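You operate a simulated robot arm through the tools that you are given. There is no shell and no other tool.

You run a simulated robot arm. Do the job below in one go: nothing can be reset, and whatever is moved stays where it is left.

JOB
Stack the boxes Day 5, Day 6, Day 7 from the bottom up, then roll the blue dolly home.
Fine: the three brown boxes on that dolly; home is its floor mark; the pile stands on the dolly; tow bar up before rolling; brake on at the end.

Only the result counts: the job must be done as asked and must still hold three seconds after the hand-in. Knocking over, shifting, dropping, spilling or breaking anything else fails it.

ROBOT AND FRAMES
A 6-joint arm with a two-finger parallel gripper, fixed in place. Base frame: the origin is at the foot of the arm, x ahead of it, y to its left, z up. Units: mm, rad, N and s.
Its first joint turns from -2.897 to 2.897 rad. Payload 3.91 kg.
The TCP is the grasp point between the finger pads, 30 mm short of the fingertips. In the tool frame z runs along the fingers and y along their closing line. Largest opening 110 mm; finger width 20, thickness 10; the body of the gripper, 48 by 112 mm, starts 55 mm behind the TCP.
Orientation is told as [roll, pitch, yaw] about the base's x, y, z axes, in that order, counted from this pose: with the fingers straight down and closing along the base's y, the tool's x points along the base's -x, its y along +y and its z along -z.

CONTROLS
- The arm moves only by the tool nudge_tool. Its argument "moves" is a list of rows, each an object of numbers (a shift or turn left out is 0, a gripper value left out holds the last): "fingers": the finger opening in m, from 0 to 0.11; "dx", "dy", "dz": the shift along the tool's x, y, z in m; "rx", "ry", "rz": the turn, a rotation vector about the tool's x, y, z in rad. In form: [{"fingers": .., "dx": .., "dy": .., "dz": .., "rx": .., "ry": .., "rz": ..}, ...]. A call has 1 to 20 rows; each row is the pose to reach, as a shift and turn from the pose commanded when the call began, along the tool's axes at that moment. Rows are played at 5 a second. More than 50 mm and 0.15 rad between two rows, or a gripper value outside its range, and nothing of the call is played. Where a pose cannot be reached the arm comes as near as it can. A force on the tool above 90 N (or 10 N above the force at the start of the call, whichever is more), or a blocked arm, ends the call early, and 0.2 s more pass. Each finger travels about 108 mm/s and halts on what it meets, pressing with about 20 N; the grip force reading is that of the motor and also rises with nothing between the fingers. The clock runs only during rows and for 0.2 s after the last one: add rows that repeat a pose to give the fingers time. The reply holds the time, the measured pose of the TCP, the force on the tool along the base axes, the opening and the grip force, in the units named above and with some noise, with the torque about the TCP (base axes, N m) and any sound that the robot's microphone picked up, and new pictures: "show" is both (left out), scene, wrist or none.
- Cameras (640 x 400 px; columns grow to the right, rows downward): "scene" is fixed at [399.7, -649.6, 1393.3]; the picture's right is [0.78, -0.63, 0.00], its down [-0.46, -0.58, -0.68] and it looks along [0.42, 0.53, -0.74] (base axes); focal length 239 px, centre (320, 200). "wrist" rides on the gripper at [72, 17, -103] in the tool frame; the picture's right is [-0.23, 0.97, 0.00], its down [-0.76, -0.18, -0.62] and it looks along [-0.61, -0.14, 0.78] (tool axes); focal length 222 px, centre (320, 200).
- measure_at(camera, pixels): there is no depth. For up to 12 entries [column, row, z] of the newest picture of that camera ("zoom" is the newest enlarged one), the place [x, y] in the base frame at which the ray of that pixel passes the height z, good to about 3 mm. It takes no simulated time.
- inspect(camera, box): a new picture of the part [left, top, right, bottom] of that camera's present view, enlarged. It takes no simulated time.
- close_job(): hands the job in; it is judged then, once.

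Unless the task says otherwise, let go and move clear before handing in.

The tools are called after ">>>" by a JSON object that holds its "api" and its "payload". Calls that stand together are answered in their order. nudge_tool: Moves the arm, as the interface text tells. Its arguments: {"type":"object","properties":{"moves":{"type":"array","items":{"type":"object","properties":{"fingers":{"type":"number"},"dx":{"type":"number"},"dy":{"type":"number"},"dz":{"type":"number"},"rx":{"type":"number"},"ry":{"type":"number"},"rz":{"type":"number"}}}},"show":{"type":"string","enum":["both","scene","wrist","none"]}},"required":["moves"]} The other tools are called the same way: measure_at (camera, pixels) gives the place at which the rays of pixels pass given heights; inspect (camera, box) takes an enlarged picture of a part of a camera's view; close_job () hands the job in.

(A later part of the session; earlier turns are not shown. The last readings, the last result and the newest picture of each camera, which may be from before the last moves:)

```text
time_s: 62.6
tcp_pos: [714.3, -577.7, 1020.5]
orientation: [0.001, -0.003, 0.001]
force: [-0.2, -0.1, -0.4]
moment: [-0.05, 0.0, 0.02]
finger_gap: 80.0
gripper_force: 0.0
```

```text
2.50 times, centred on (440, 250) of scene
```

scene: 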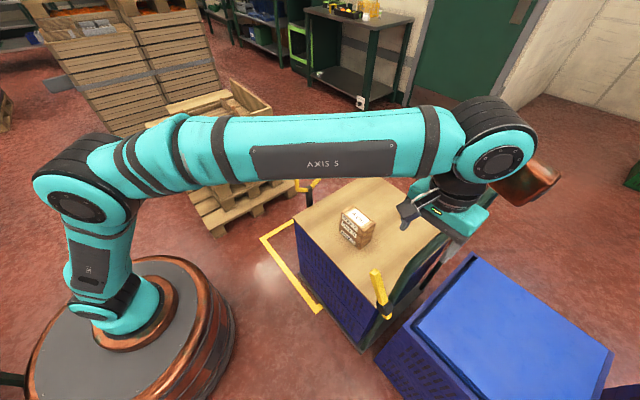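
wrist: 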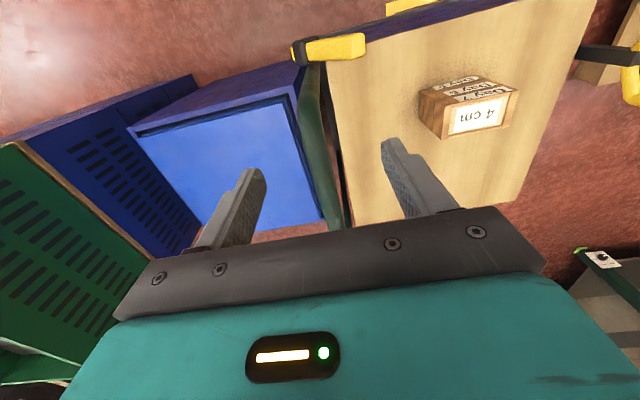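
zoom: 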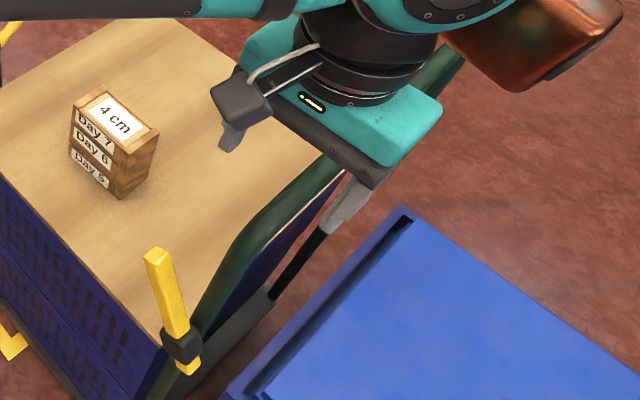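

The top bar lies at y≈−587 near z 920. I will shift to (735,−587) and descend to z≈930 with the bar between the open fingers.

>>> {"api": "nudge_tool", "payload": {"moves": [{"fingers": 0.08, "dx": -0.021, "dy": -0.0093}, {"dx": -0.021, "dy": -0.0093, "dz": 0.03}, {"dx": -0.021, "dy": -0.0093, "dz": 0.06}, {"dx": -0.021, "dy": -0.0093, "dz": 0.08}, {"dx": -0.021, "dy": -0.0093, "dz": 0.09}, {"dx": -0.021, "dy": -0.0093, "dz": 0.09}], "show": "both"}}

>>> {"api": "inspect", "payload": {"camera": "wrist", "box": [180, 40, 480, 250]}}

>>> {"api": "inspect", "payload": {"camera": "scene", "box": [360, 170, 520, 330]}}

```text
time_s: 64.0
tcp_pos: [735.3, -587.0, 930.3]
orientation: [0.0, -0.002, -0.001]
force: [-0.5, 0.5, -0.8]
moment: [-0.03, -0.01, 0.01]
finger_gap: 79.9
gripper_force: 0.0
```

scene: 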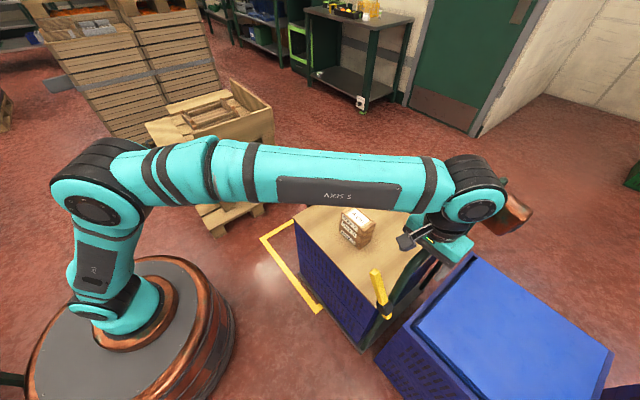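
wrist: 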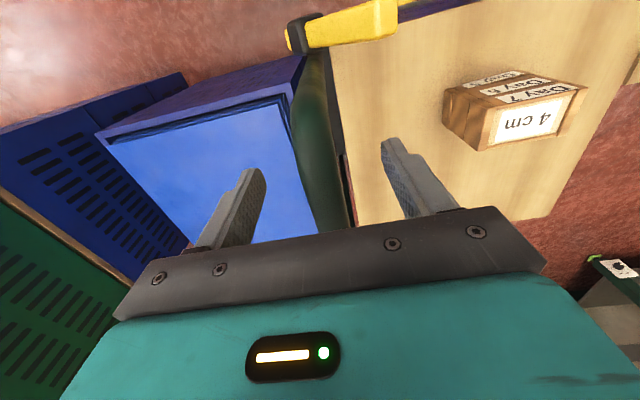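

```text
1.90 times, centred on (330, 145) of wrist
```

zoom: 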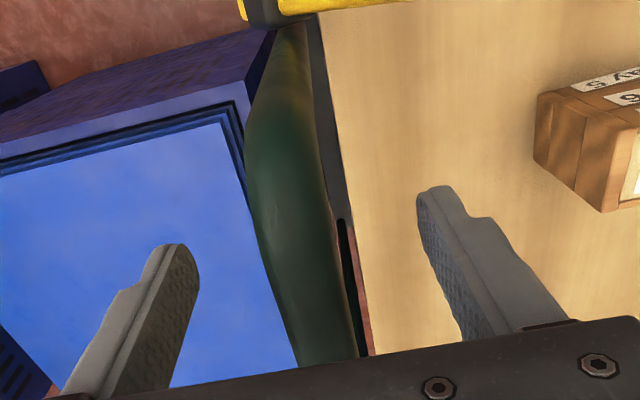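

```text
2.50 times, centred on (440, 250) of scene
```

zoom: 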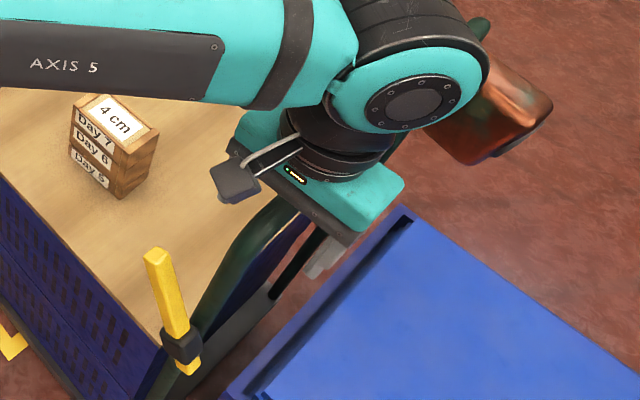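

The bar (y≈−585) is well inside the open fingers. I will lower a little to z≈917 and close gently on it.

>>> {"api": "nudge_tool", "payload": {"moves": [{"fingers": 0.08, "dy": 0.002, "dz": 0.007}, {"fingers": 0.08, "dy": 0.002, "dz": 0.013}, {"fingers": 0.06, "dy": 0.002, "dz": 0.013}, {"fingers": 0.045, "dy": 0.002, "dz": 0.013}, {"fingers": 0.035, "dy": 0.002, "dz": 0.013}, {"fingers": 0.025, "dy": 0.002, "dz": 0.013}, {"fingers": 0.025, "dy": 0.002, "dz": 0.013}], "show": "both"}}

>>> {"api": "inspect", "payload": {"camera": "wrist", "box": [180, 40, 480, 250]}}

```text
time_s: 65.6
tcp_pos: [734.2, -585.6, 917.2]
orientation: [0.0, -0.002, 0.001]
force: [-0.2, -0.5, 0.1]
moment: [-0.01, -0.01, -0.01]
finger_gap: 24.9
gripper_force: 0.0
```

scene: 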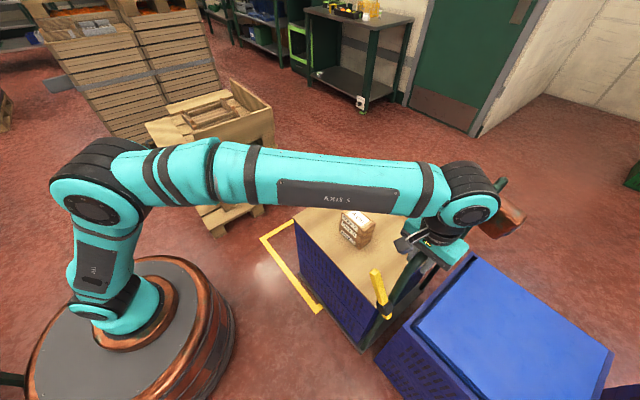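
wrist: 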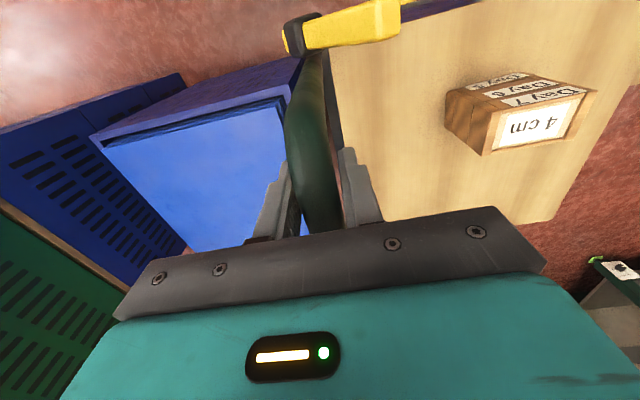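

```text
1.90 times, centred on (330, 145) of wrist
```

zoom: 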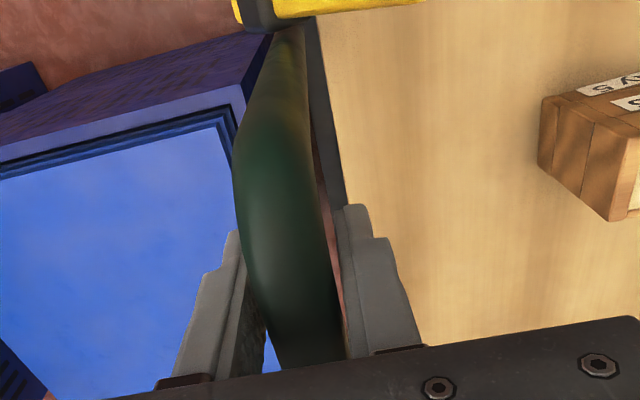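

The bar sits freely inside a 25 mm gap, so its tube is a little thinner. I will close on it and then pull a few millimetres toward +y to learn whether the brake holds.

>>> {"api": "nudge_tool", "payload": {"moves": [{"fingers": 0.02}, {"fingers": 0.01}, {"fingers": 0.0}, {"fingers": 0.0}, {"fingers": 0.0}], "show": "none"}}

```text
time_s: 66.8
tcp_pos: [734.9, -585.7, 917.1]
orientation: [0.001, -0.003, 0.0]
force: [-0.1, 0.3, 0.4]
moment: [-0.01, 0.0, -0.02]
finger_gap: 21.8
gripper_force: 44.9
```

The tube is about 22 mm and centred in the grip, with no side load. Now I will pull 5 mm toward +y in 1 mm steps.

>>> {"api": "nudge_tool", "payload": {"moves": [{"dy": 0.001}, {"dy": 0.002}, {"dy": 0.003}, {"dy": 0.004}, {"dy": 0.005}, {"dy": 0.005}], "show": "both"}}

```text
time_s: 68.0
tcp_pos: [734.6, -585.9, 917.5]
orientation: [-0.01, -0.008, -0.002]
force: [10.2, -74.5, 2.4]
moment: [0.75, 0.75, 0.26]
finger_gap: 21.7
gripper_force: 44.9
stopped in row 5: the force on the tool passed its limit at 94 N (the readings are from after the stop); the commanded pose is now the measured one
```

scene: 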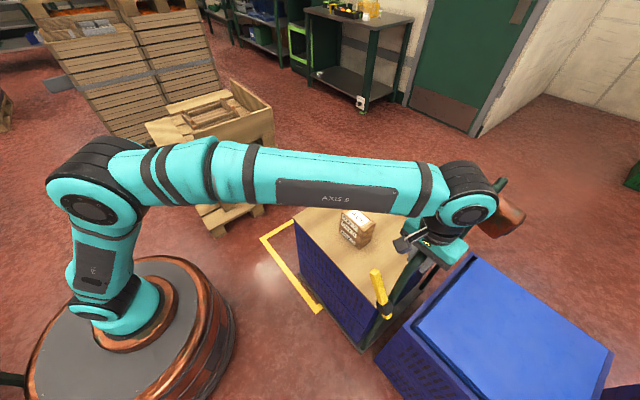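
wrist: 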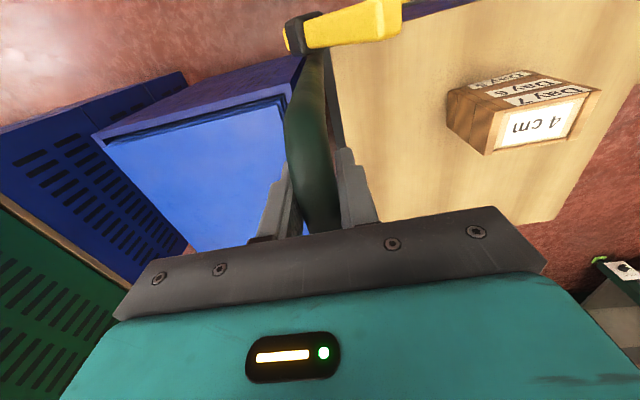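

The dolly did not budge at 94 N, so the brake is on with the lever leaning toward +y. I must swing the lever off, roll, and later put it back to +y. I will open the fingers and rise clear of the handle.

>>> {"api": "nudge_tool", "payload": {"moves": [{"fingers": 0.03}, {"fingers": 0.06}, {"fingers": 0.08}, {"fingers": 0.08}, {"fingers": 0.08, "dz": -0.03}, {"fingers": 0.08, "dz": -0.07}, {"fingers": 0.08, "dz": -0.11}, {"fingers": 0.08, "dz": -0.13}, {"fingers": 0.08, "dz": -0.13}], "show": "both"}}

```text
time_s: 70.0
tcp_pos: [734.8, -578.8, 1050.1]
orientation: [-0.005, -0.005, 0.002]
force: [-0.3, 0.1, -0.4]
moment: [0.0, 0.01, -0.01]
finger_gap: 80.1
gripper_force: 0.0
```

scene: 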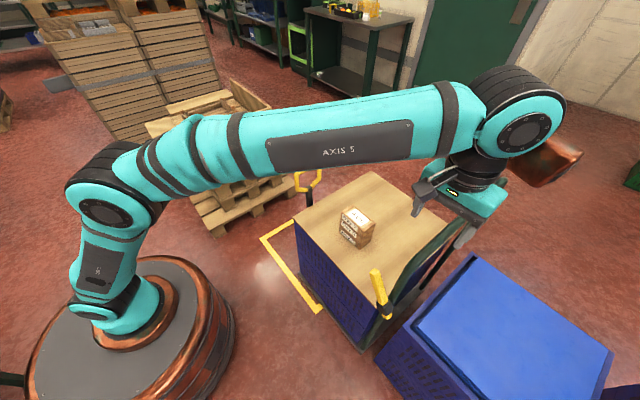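
wrist: 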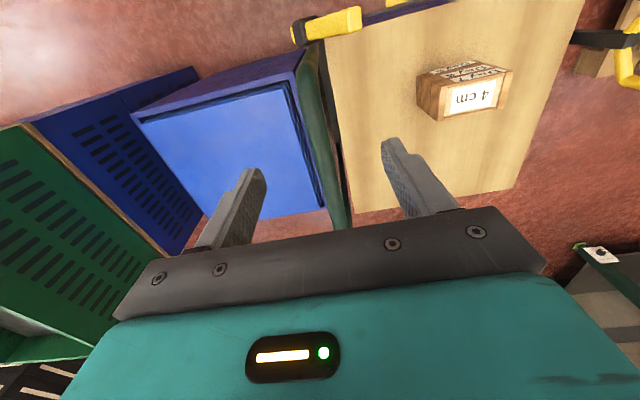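

The arm is clear of the handle. I will retreat toward −x and tilt the tool by 60° so the fingers point toward +x and slightly down, ready to take the lever from its free side.

>>> {"api": "nudge_tool", "payload": {"moves": [{"fingers": 0.06, "dx": 0.024, "dy": 0.0055, "dz": 0.0, "ry": -0.05}, {"dx": 0.06, "dy": 0.011, "dz": 0.01, "ry": -0.15}, {"dx": 0.1, "dy": 0.0165, "dz": 0.025, "ry": -0.28}, {"dx": 0.14, "dy": 0.022, "dz": 0.045, "ry": -0.42}, {"dx": 0.17, "dy": 0.0275, "dz": 0.07, "ry": -0.56}, {"dx": 0.195, "dy": 0.033, "dz": 0.09, "ry": -0.7}, {"dx": 0.195, "dy": 0.0385, "dz": 0.11, "ry": -0.84}, {"dx": 0.195, "dy": 0.044, "dz": 0.12, "ry": -0.96}, {"dx": 0.195, "dy": 0.044, "dz": 0.12, "ry": -1.047}, {"dx": 0.195, "dy": 0.044, "dz": 0.12, "ry": -1.047}], "show": "both"}}

```text
time_s: 72.2
tcp_pos: [541.1, -537.1, 926.5]
orientation: [-0.011, -1.054, 0.01]
force: [0.2, 0.0, -0.8]
moment: [0.0, 0.0, -0.01]
finger_gap: 60.0
gripper_force: 0.0
```

scene: 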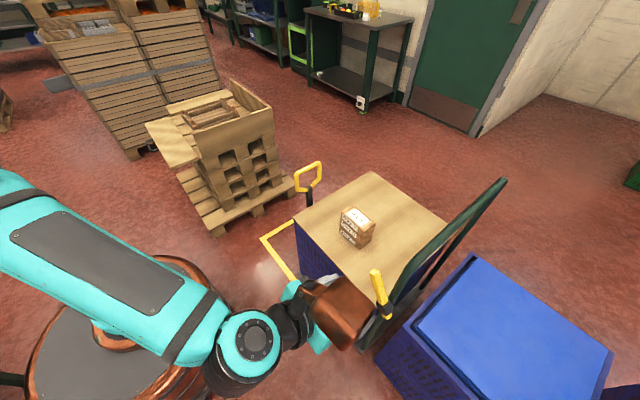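
wrist: 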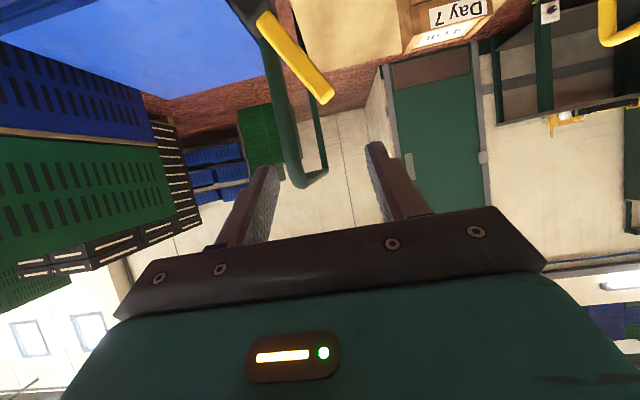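

The wrist camera now looks along the lever: its tip is at (325,95) and its pivot near (258,15). I will measure the tip and the upright at several heights.

>>> {"api": "inspect", "payload": {"camera": "wrist", "box": [220, 0, 400, 130]}}

>>> {"api": "measure_at", "payload": {"camera": "wrist", "pixels": [[322, 95, 825], [322, 95, 833], [322, 95, 840], [290, 50, 780], [290, 50, 790], [268, 20, 740], [268, 20, 750], [285, 150, 880], [285, 150, 900], [300, 185, 920], [300, 185, 930]]}}

```text
3.08 times, centred on (310, 65) of wrist
```

zoom: 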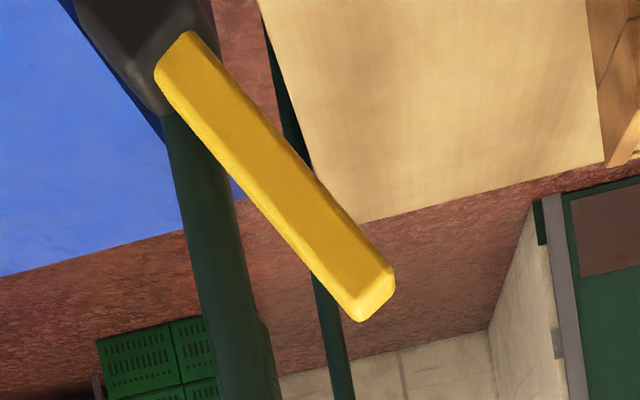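

```text
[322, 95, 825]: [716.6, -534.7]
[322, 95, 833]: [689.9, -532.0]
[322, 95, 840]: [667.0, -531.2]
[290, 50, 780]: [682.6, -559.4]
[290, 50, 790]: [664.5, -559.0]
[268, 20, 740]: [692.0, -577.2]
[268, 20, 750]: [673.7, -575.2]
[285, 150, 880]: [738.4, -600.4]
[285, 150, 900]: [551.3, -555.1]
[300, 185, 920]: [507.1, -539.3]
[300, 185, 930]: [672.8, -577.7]
```

The lever's tip is near (672,−531,838), and its line passes (673,−559,785), leaning about 27°. I will narrow the fingers to 48 mm and move to a standoff point in line with the lever's upper part.

>>> {"api": "nudge_tool", "payload": {"moves": [{"fingers": 0.048, "dx": 0.01, "dy": -0.0015, "dz": 0.028}, {"fingers": 0.048, "dx": 0.02, "dy": -0.003, "dz": 0.056}, {"fingers": 0.048, "dx": 0.03, "dy": -0.004, "dz": 0.085}, {"fingers": 0.048, "dx": 0.03, "dy": -0.004, "dz": 0.085}], "show": "both"}}

>>> {"api": "inspect", "payload": {"camera": "wrist", "box": [200, 0, 440, 240]}}

>>> {"api": "inspect", "payload": {"camera": "scene", "box": [280, 240, 420, 360]}}

```text
time_s: 73.2
tcp_pos: [598.8, -540.2, 859.1]
orientation: [-0.013, -1.052, 0.011]
force: [0.1, 0.0, 0.6]
moment: [0.01, 0.04, 0.01]
finger_gap: 48.0
gripper_force: 0.0
```

scene: 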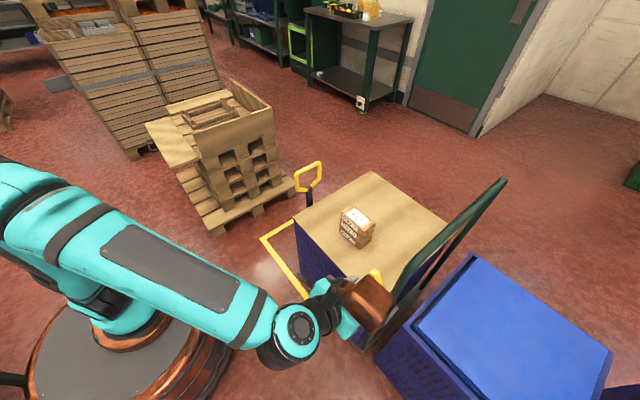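
wrist: 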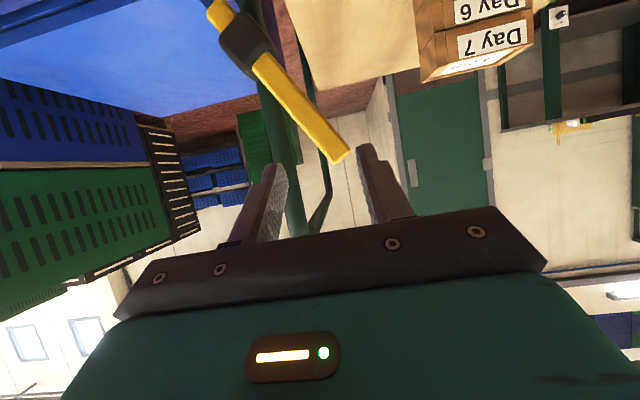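

```text
1.67 times, centred on (320, 120) of wrist
```

zoom: 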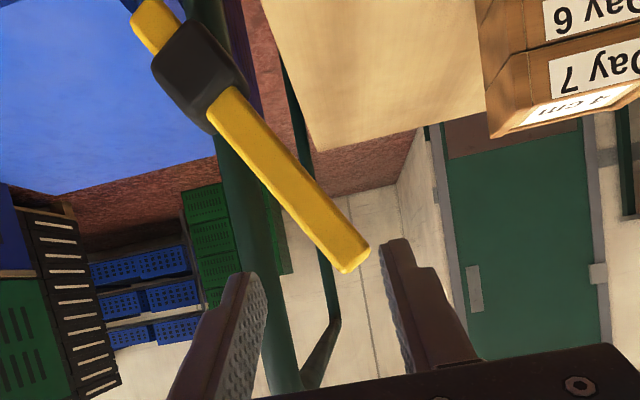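

```text
3.33 times, centred on (350, 300) of scene
```

zoom: 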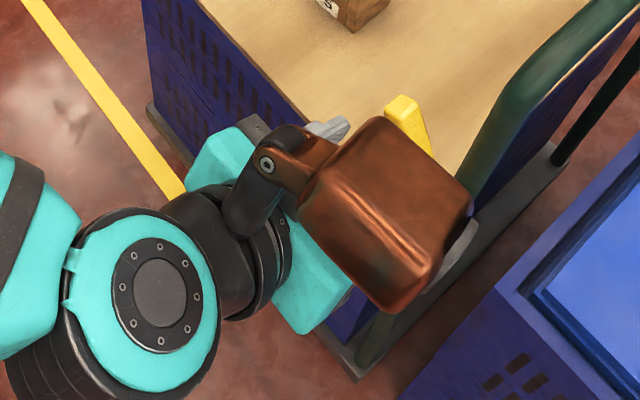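

The lever's upper part lies between the fingers' line of approach (wrist zoom (355,255) between tips at (245,280) and (395,250)). I will advance along the tool axis so the fingers straddle it.

>>> {"api": "nudge_tool", "payload": {"moves": [{"dz": 0.015}, {"dz": 0.03}, {"dz": 0.044}, {"dz": 0.056}, {"dz": 0.056}], "show": "both"}}

>>> {"api": "inspect", "payload": {"camera": "wrist", "box": [200, 0, 440, 240]}}

```text
time_s: 74.4
tcp_pos: [647.8, -540.6, 831.2]
orientation: [-0.011, -1.053, 0.01]
force: [0.0, 0.5, -0.1]
moment: [-0.01, 0.01, 0.01]
finger_gap: 48.1
gripper_force: 0.1
```

scene: 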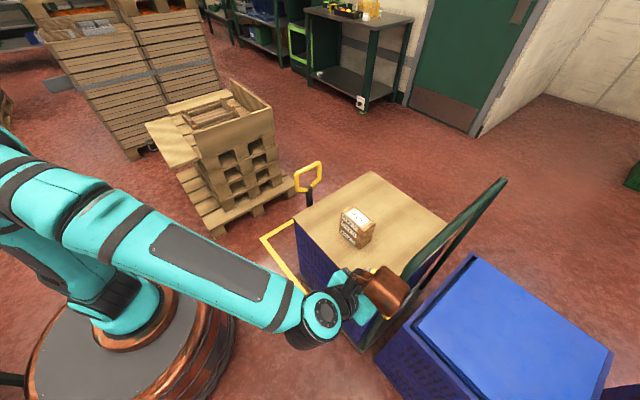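
wrist: 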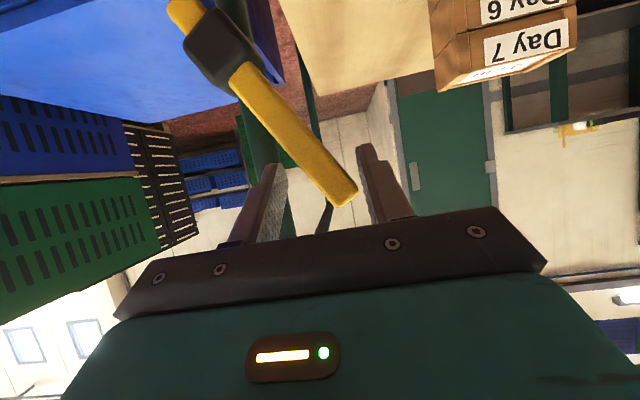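

```text
1.67 times, centred on (320, 120) of wrist
```

zoom: 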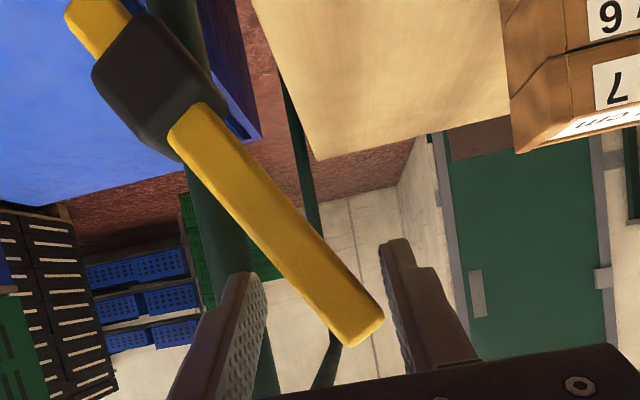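

The fingers now straddle the lever (wrist zoom (300,250)–(370,330)). I will narrow the cage and swing the lever toward −y along its arc in small steps, watching the force.

>>> {"api": "nudge_tool", "payload": {"moves": [{"fingers": 0.04}, {"fingers": 0.04, "dx": -0.0017, "dy": -0.006, "dz": -0.001}, {"fingers": 0.04, "dx": -0.0039, "dy": -0.012, "dz": -0.0022}, {"fingers": 0.04, "dx": -0.0056, "dy": -0.018, "dz": -0.0032}, {"fingers": 0.04, "dx": -0.0074, "dy": -0.024, "dz": -0.0042}, {"fingers": 0.04, "dx": -0.0074, "dy": -0.024, "dz": -0.0042}], "show": "both"}}

>>> {"api": "inspect", "payload": {"camera": "wrist", "box": [200, 0, 440, 240]}}

```text
time_s: 75.8
tcp_pos: [648.0, -564.5, 840.6]
orientation: [-0.009, -1.053, 0.01]
force: [-0.3, 2.4, 0.1]
moment: [0.0, -0.02, 0.03]
finger_gap: 41.1
gripper_force: 1.6
```

scene: 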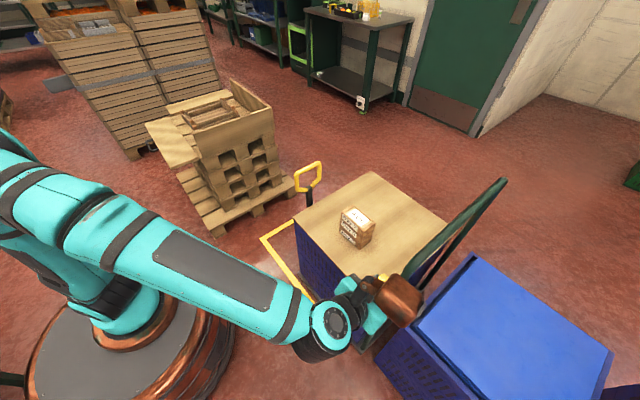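
wrist: 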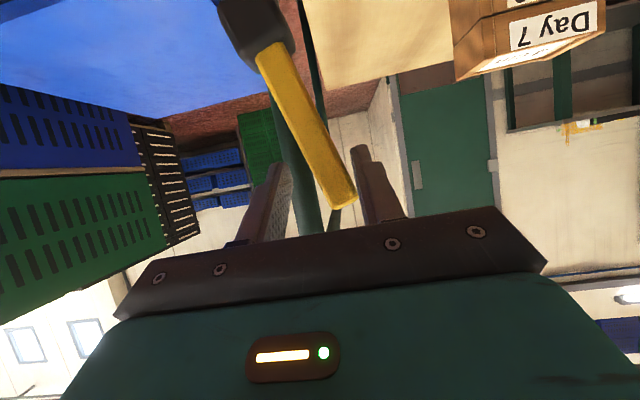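

```text
1.67 times, centred on (320, 120) of wrist
```

zoom: 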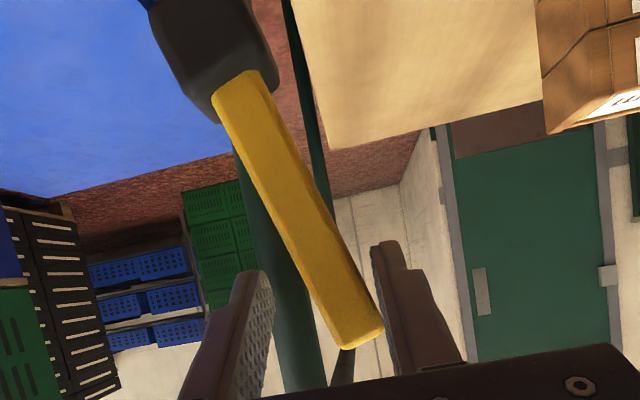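

The lever follows easily with only about 2.4 N. I will keep swinging it past upright toward −y.

>>> {"api": "nudge_tool", "payload": {"moves": [{"dx": -0.0005, "dy": -0.008, "dz": -0.0003}, {"dx": -0.001, "dy": -0.016, "dz": -0.0006}, {"dx": -0.0014, "dy": -0.024, "dz": -0.0008}, {"dx": -0.0017, "dy": -0.032, "dz": -0.001}, {"dx": -0.0012, "dy": -0.04, "dz": -0.0007}, {"dx": -0.0005, "dy": -0.046, "dz": -0.0003}, {"dx": -0.0005, "dy": -0.046, "dz": -0.0003}], "show": "both"}}

>>> {"api": "inspect", "payload": {"camera": "wrist", "box": [200, 0, 440, 240]}}

```text
time_s: 77.4
tcp_pos: [648.9, -610.8, 841.0]
orientation: [-0.011, -1.052, 0.011]
force: [1.4, 2.1, 1.2]
moment: [0.11, -0.06, 0.05]
finger_gap: 41.4
gripper_force: 1.2
```

scene: 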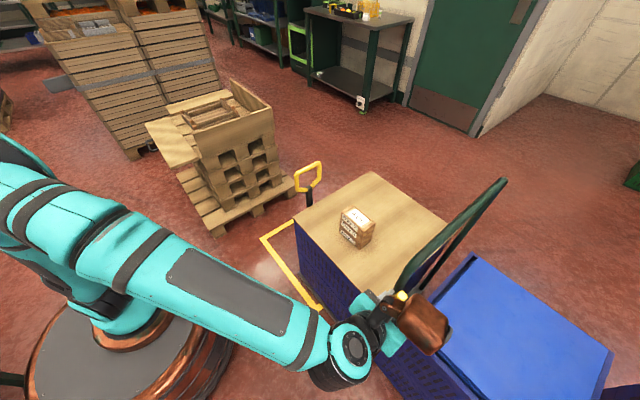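
wrist: 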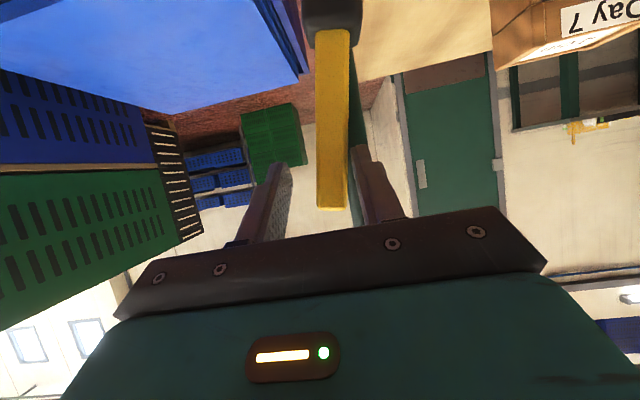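

```text
1.67 times, centred on (320, 120) of wrist
```

zoom: 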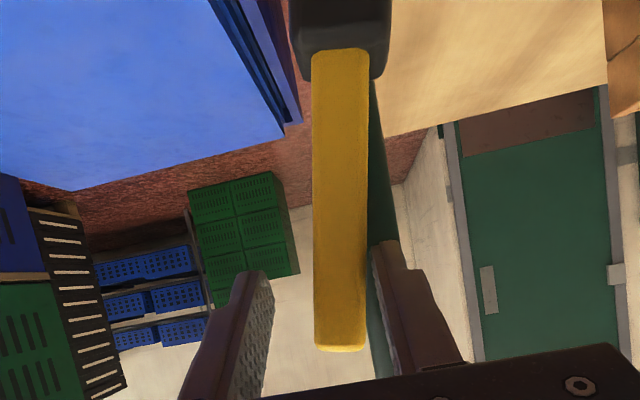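

The lever is now slightly past upright toward −y, still with only about 2 N. I will continue in small steps toward its other end.

>>> {"api": "nudge_tool", "payload": {"moves": [{"dx": 0.0003, "dy": -0.005, "dz": 0.0002}, {"dx": 0.0009, "dy": -0.01, "dz": 0.0005}, {"dx": 0.002, "dy": -0.015, "dz": 0.0011}, {"dx": 0.0032, "dy": -0.02, "dz": 0.0018}, {"dx": 0.0032, "dy": -0.02, "dz": 0.0018}], "show": "both"}}

>>> {"api": "inspect", "payload": {"camera": "wrist", "box": [200, 0, 440, 240]}}

```text
time_s: 78.6
tcp_pos: [647.6, -631.5, 837.7]
orientation: [-0.01, -1.053, 0.011]
force: [0.8, 1.0, -0.8]
moment: [0.01, -0.04, -0.02]
finger_gap: 40.2
gripper_force: 0.1
```

scene: 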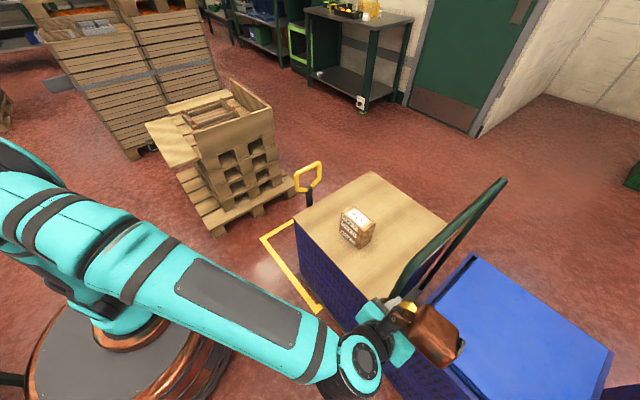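
wrist: 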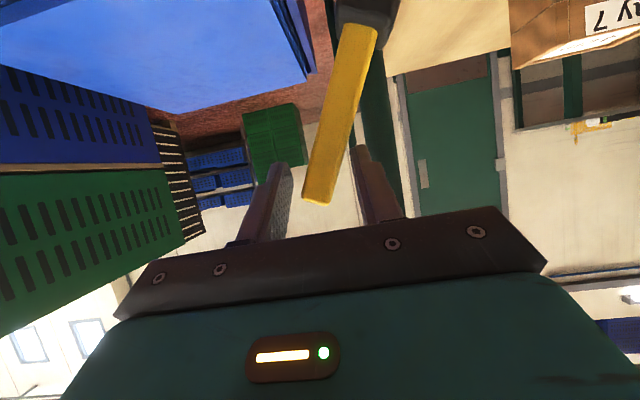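

```text
1.67 times, centred on (320, 120) of wrist
```

zoom: 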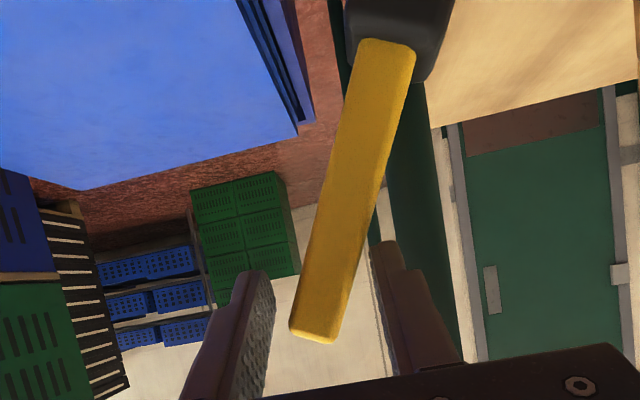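

The lever now leans clearly toward −y (tip at wrist zoom (315,335)). I will nudge a little farther to bring it to its end stop.

>>> {"api": "nudge_tool", "payload": {"moves": [{"dx": 0.0015, "dy": -0.005, "dz": 0.0009}, {"dx": 0.0035, "dy": -0.01, "dz": 0.002}, {"dx": 0.0055, "dy": -0.015, "dz": 0.0031}, {"dx": 0.0055, "dy": -0.015, "dz": 0.0031}], "show": "both"}}

>>> {"api": "inspect", "payload": {"camera": "wrist", "box": [200, 0, 440, 240]}}

```text
time_s: 79.6
tcp_pos: [648.5, -641.9, 834.3]
orientation: [-0.015, -1.056, 0.018]
force: [-8.1, 28.2, 34.1]
moment: [1.63, -0.4, 0.94]
finger_gap: 54.6
gripper_force: 14.7
```

scene: 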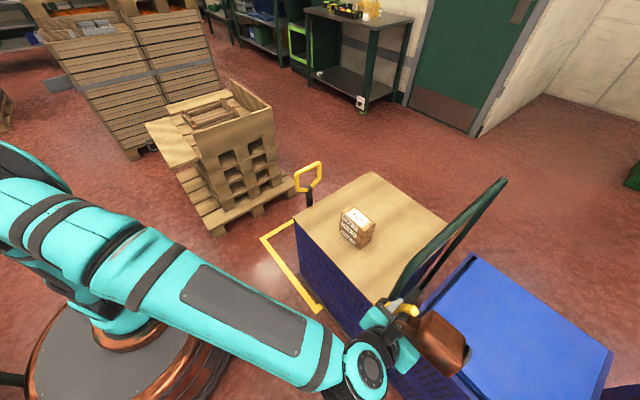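
wrist: 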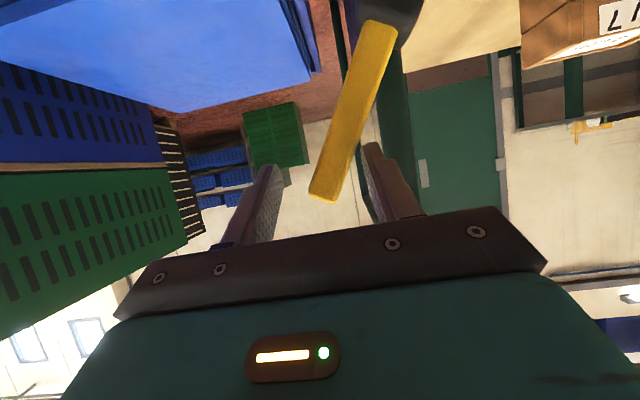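

```text
1.67 times, centred on (320, 120) of wrist
```

zoom: 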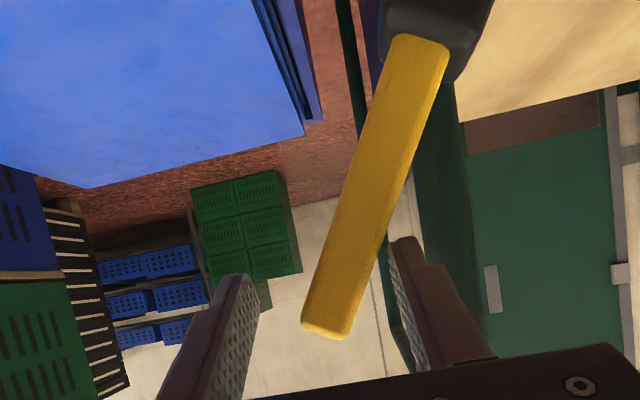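

An end stop is reached: 28 N and the fingers pushed open to 55 mm, with the lever leaning about 25° toward −y. I will ease back, open a bit and withdraw along the tool axis, then check that the lever stays.

>>> {"api": "nudge_tool", "payload": {"moves": [{"fingers": 0.06, "dx": -0.003, "dy": 0.005, "dz": -0.002}, {"fingers": 0.07, "dx": -0.004, "dy": 0.008, "dz": -0.004}, {"fingers": 0.07, "dx": -0.004, "dy": 0.008, "dz": -0.004}, {"fingers": 0.07, "dx": -0.004, "dy": 0.008, "dz": -0.03}, {"fingers": 0.07, "dx": -0.004, "dy": 0.008, "dz": -0.06}, {"fingers": 0.07, "dx": -0.004, "dy": 0.008, "dz": -0.09}, {"fingers": 0.07, "dx": -0.004, "dy": 0.008, "dz": -0.09}], "show": "both"}}

>>> {"api": "inspect", "payload": {"camera": "wrist", "box": [200, 0, 440, 240]}}

```text
time_s: 81.2
tcp_pos: [572.3, -635.9, 880.8]
orientation: [-0.012, -1.054, 0.01]
force: [-0.4, -0.6, -0.9]
moment: [-0.02, 0.04, -0.02]
finger_gap: 69.8
gripper_force: 0.1
```

scene: 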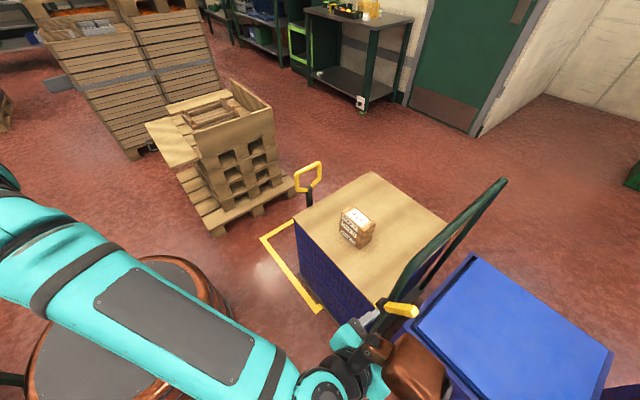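
wrist: 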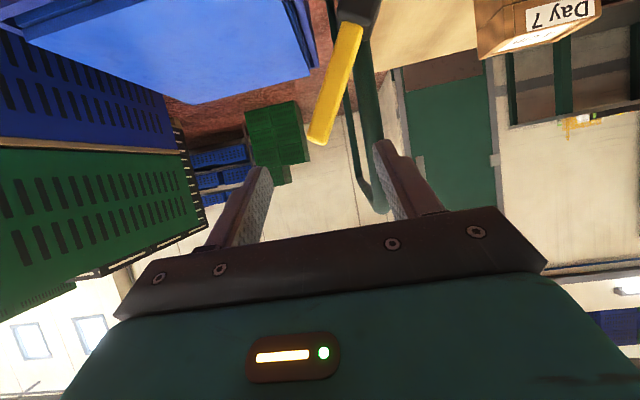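

```text
1.67 times, centred on (320, 120) of wrist
```

zoom: 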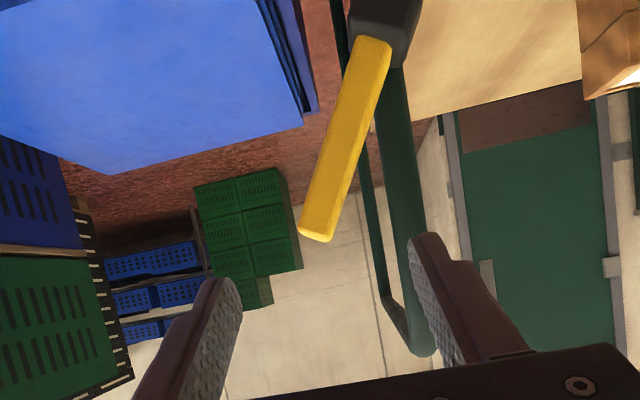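

The lever stays leaning toward −y. I will go straight up, untilt the tool and return above the handle's top bar, a bit farther along it at x≈770.

>>> {"api": "nudge_tool", "payload": {"moves": [{"fingers": 0.07, "dx": -0.0326, "dz": -0.0185, "ry": 0.1}, {"dx": -0.0652, "dz": -0.037, "ry": 0.2}, {"dx": -0.0978, "dz": -0.0556, "ry": 0.31}, {"dx": -0.1304, "dz": -0.0741, "ry": 0.42}, {"dx": -0.1515, "dy": 0.0101, "dz": -0.0406, "ry": 0.547}, {"dx": -0.1726, "dy": 0.0202, "dz": -0.0071, "ry": 0.674}, {"dx": -0.1938, "dy": 0.0302, "dz": 0.0265, "ry": 0.8}, {"dx": -0.2149, "dy": 0.0403, "dz": 0.06, "ry": 0.927}, {"dx": -0.236, "dy": 0.0504, "dz": 0.0935, "ry": 1.054}, {"dx": -0.236, "dy": 0.0504, "dz": 0.0935, "ry": 1.054}], "show": "both"}}

```text
time_s: 83.4
tcp_pos: [771.3, -586.7, 1036.7]
orientation: [-0.006, 0.004, 0.001]
force: [0.1, -0.2, -0.1]
moment: [0.03, 0.03, 0.0]
finger_gap: 69.9
gripper_force: 0.2
```

scene: 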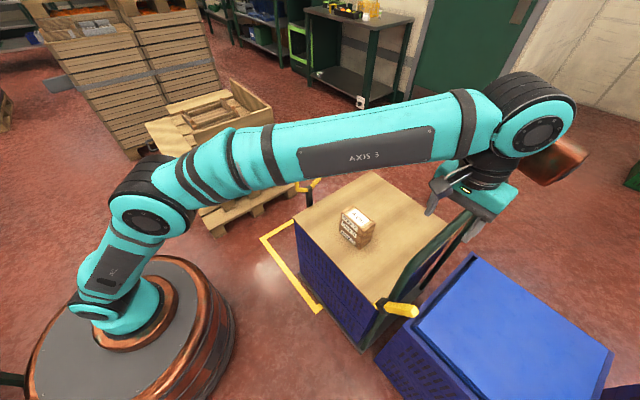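
wrist: 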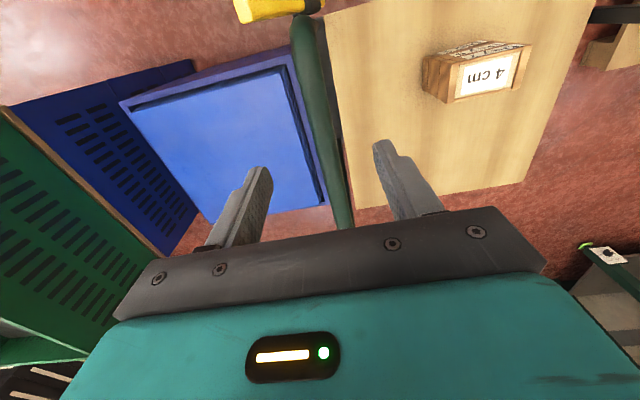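

The bar passes between the fingers again. I will descend to z≈917 and close on it.

>>> {"api": "nudge_tool", "payload": {"moves": [{"fingers": 0.07, "dz": 0.035}, {"dz": 0.07}, {"dz": 0.1}, {"dz": 0.119}, {"dz": 0.119}, {"fingers": 0.045, "dz": 0.119}, {"fingers": 0.03, "dz": 0.119}, {"fingers": 0.02, "dz": 0.119}, {"fingers": 0.0, "dz": 0.119}, {"fingers": 0.0, "dz": 0.119}, {"fingers": 0.0, "dz": 0.119}], "show": "wrist"}}

```text
time_s: 85.8
tcp_pos: [770.7, -585.5, 918.8]
orientation: [-0.006, 0.002, 0.002]
force: [-6.6, 16.7, -6.4]
moment: [-0.17, -0.05, -0.17]
finger_gap: 21.9
gripper_force: 44.8
```

wrist: 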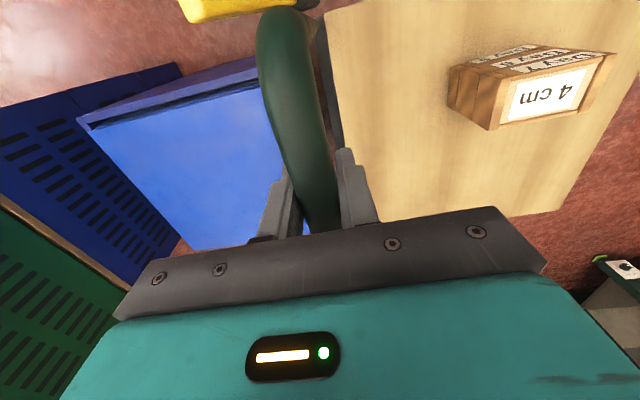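

The bar is gripped at 21.9 mm. I will pull gently toward +y by 12 mm in small steps to see whether the dolly now rolls.

>>> {"api": "nudge_tool", "payload": {"moves": [{"dy": 0.001}, {"dy": 0.002}, {"dy": 0.004}, {"dy": 0.006}, {"dy": 0.009}, {"dy": 0.012}, {"dy": 0.012}], "show": "both"}}

```text
time_s: 87.4
tcp_pos: [770.5, -573.4, 919.8]
orientation: [-0.004, 0.0, 0.001]
force: [15.3, -4.9, 8.5]
moment: [0.1, 0.05, -0.16]
finger_gap: 21.7
gripper_force: 45.2
```

scene: 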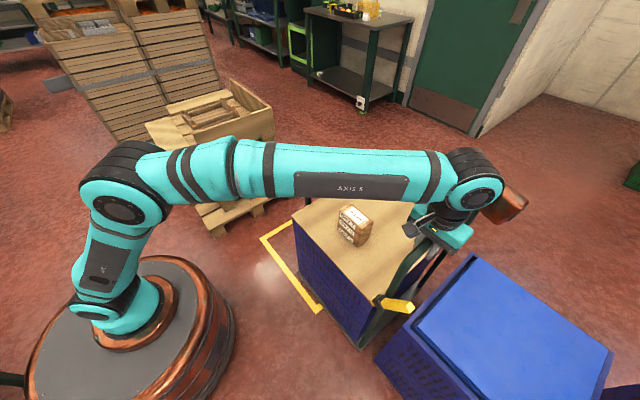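
wrist: 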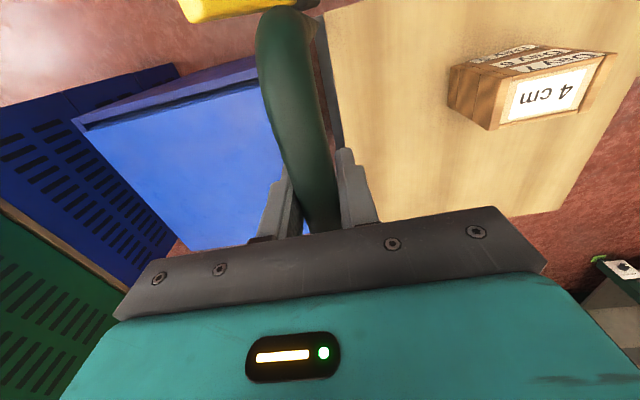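

The dolly rolls freely now: the TCP moved 12 mm to y −573.4 with under 5 N along y, and the handle and pile kept their place in the wrist view. I will continue pulling smoothly toward +y by about 215 mm.

>>> {"api": "nudge_tool", "payload": {"moves": [{"dy": 0.003}, {"dy": 0.009}, {"dy": 0.018}, {"dy": 0.03}, {"dy": 0.045}, {"dy": 0.061}, {"dy": 0.077}, {"dy": 0.093}, {"dy": 0.109}, {"dy": 0.125}, {"dy": 0.141}, {"dy": 0.157}, {"dy": 0.172}, {"dy": 0.186}, {"dy": 0.198}, {"dy": 0.207}, {"dy": 0.213}, {"dy": 0.215}, {"dy": 0.215}], "show": "both"}}

```text
time_s: 91.4
tcp_pos: [770.5, -358.3, 918.1]
orientation: [-0.004, 0.0, 0.001]
force: [24.2, -6.0, 28.6]
moment: [0.0, 0.01, -0.18]
finger_gap: 21.6
gripper_force: 45.1
```

scene: 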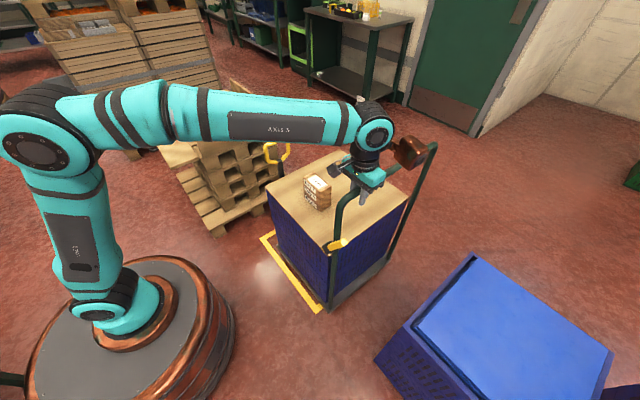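
wrist: 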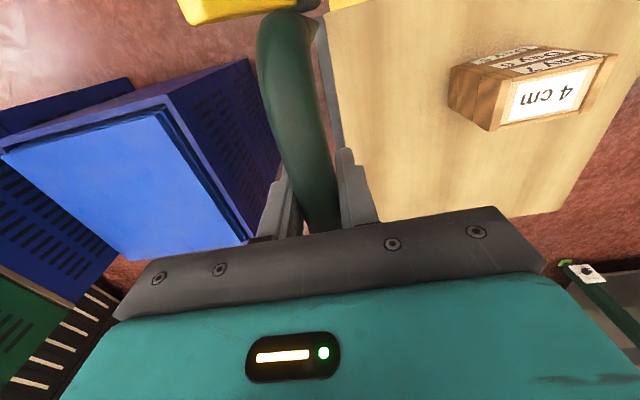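

The dolly rolled straight, with the pile standing (scene (317,190)). I will continue another 100 mm, then check the position against the mark.

>>> {"api": "nudge_tool", "payload": {"moves": [{"dy": 0.003}, {"dy": 0.009}, {"dy": 0.018}, {"dy": 0.03}, {"dy": 0.044}, {"dy": 0.058}, {"dy": 0.071}, {"dy": 0.082}, {"dy": 0.091}, {"dy": 0.097}, {"dy": 0.1}, {"dy": 0.1}], "show": "both"}}

>>> {"api": "inspect", "payload": {"camera": "scene", "box": [220, 130, 460, 330]}}

```text
time_s: 94.0
tcp_pos: [769.8, -259.4, 918.1]
orientation: [-0.005, 0.0, 0.002]
force: [6.4, -4.9, 24.8]
moment: [0.05, 0.35, -0.22]
finger_gap: 21.7
gripper_force: 45.3
```

scene: 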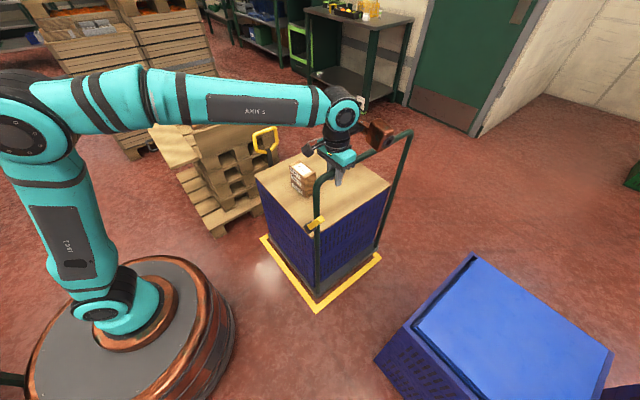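
wrist: 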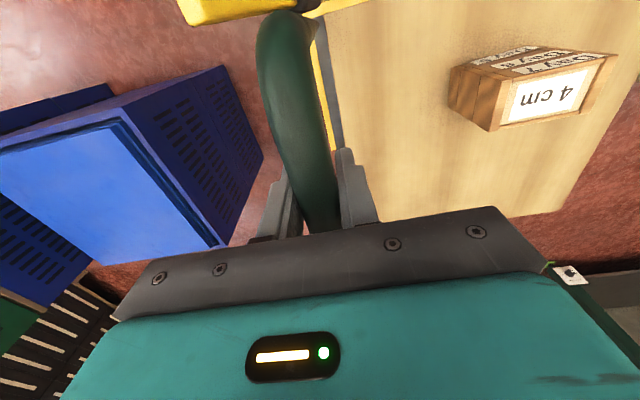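

```text
2.00 times, centred on (340, 230) of scene
```

zoom: 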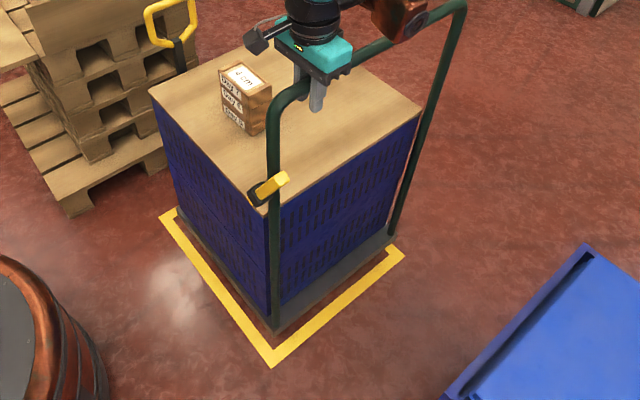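

The whole rectangle of the mark now shows around the dolly (scene zoom corners (160,215), (273,367), (405,252)), with the deck still a bit toward −y. I will measure the mark and deck corners.

>>> {"api": "measure_at", "payload": {"camera": "scene", "pixels": [[316.5, 313.5, 0], [382.5, 256, 0], [260, 237.5, 0], [317.5, 293.5, 100], [317.5, 293.5, 150], [269, 235, 100], [269, 235, 150], [377.5, 248.5, 100], [377.5, 248.5, 150]]}}

>>> {"api": "inspect", "payload": {"camera": "scene", "box": [290, 240, 390, 320]}}

>>> {"api": "inspect", "payload": {"camera": "scene", "box": [240, 190, 320, 270]}}

```text
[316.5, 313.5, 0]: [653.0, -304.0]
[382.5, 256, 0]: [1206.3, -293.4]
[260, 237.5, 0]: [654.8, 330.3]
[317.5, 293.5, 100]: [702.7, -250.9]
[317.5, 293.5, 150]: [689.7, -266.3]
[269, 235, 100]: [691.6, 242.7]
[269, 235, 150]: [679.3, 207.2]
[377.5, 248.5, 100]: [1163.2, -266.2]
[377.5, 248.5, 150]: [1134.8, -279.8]
```

```text
5.00 times, centred on (340, 280) of scene
```

zoom: 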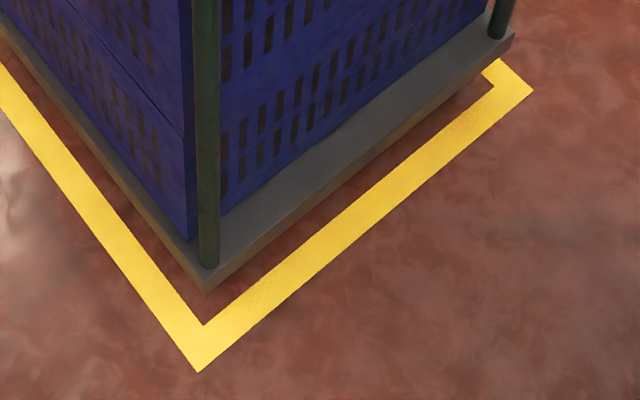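

```text
5.00 times, centred on (280, 230) of scene
```

zoom: 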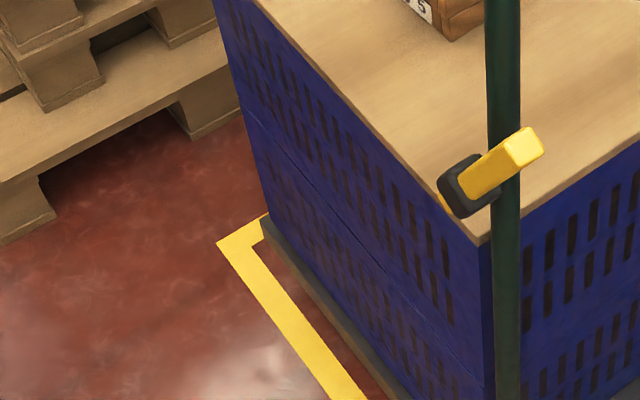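

The mark's outer edges are at about y −303 and 321 (centre +9), and the dolly deck's centre is now near y −8. I will roll another 17 mm to centre it.

>>> {"api": "nudge_tool", "payload": {"moves": [{"dy": 0.002}, {"dy": 0.005}, {"dy": 0.009}, {"dy": 0.013}, {"dy": 0.016}, {"dy": 0.017}, {"dy": 0.017}, {"dy": 0.017}], "show": "scene"}}

>>> {"api": "inspect", "payload": {"camera": "scene", "box": [290, 240, 390, 320]}}

>>> {"api": "inspect", "payload": {"camera": "scene", "box": [240, 190, 320, 270]}}

```text
time_s: 95.8
tcp_pos: [770.4, -241.2, 917.9]
orientation: [-0.005, 0.0, 0.002]
force: [20.1, -5.6, 30.6]
moment: [0.02, -0.18, -0.08]
finger_gap: 21.6
gripper_force: 44.6
```

scene: 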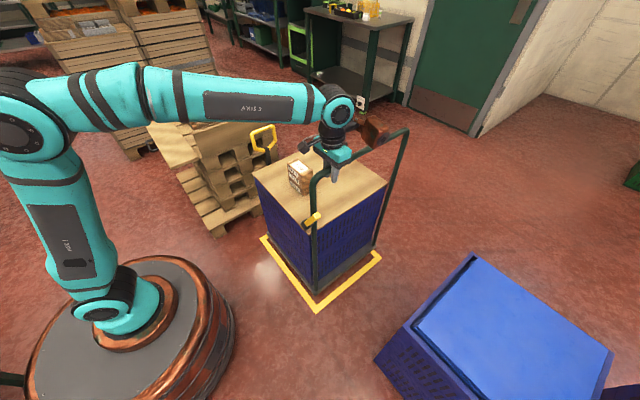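

```text
5.00 times, centred on (340, 280) of scene
```

zoom: 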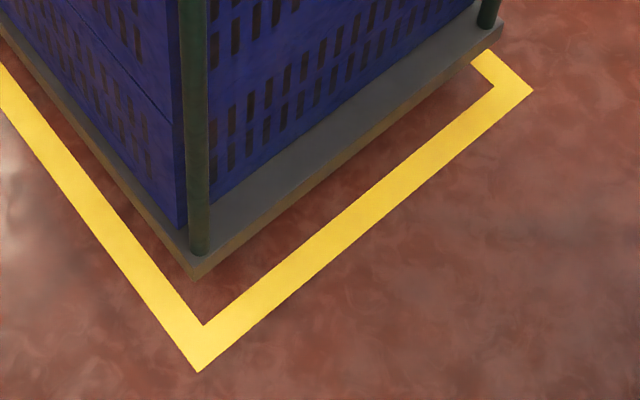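

```text
5.00 times, centred on (280, 230) of scene
```

zoom: 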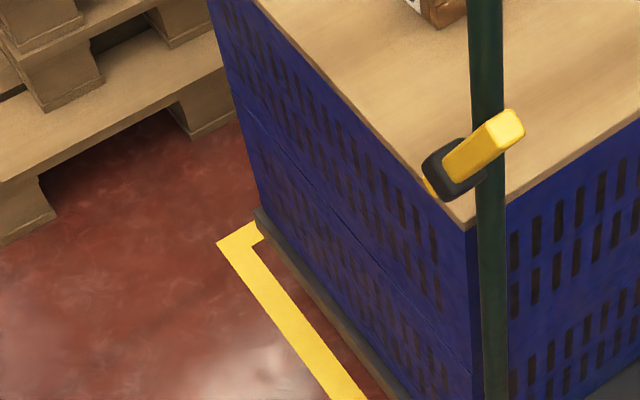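

The deck now looks centred in the rectangle, with similar margins at the back and front. I will release the handle, rise clear and check from above with the wrist camera.

>>> {"api": "nudge_tool", "payload": {"moves": [{"fingers": 0.022}, {"fingers": 0.03}, {"fingers": 0.05}, {"fingers": 0.07}, {"fingers": 0.07}, {"fingers": 0.07, "dz": -0.03}, {"fingers": 0.07, "dz": -0.07}, {"fingers": 0.07, "dz": -0.11}, {"fingers": 0.07, "dz": -0.13}, {"fingers": 0.07, "dz": -0.13}], "show": "scene"}}

```text
time_s: 98.0
tcp_pos: [768.4, -240.1, 1047.2]
orientation: [-0.007, 0.002, 0.001]
force: [0.1, 0.2, 0.1]
moment: [-0.02, 0.01, 0.0]
finger_gap: 70.3
gripper_force: 0.1
```

scene: 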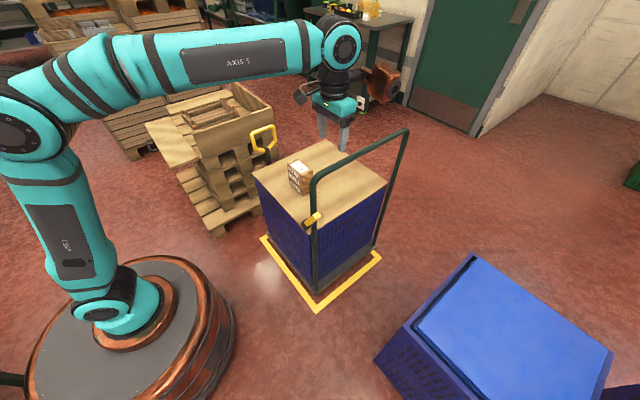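

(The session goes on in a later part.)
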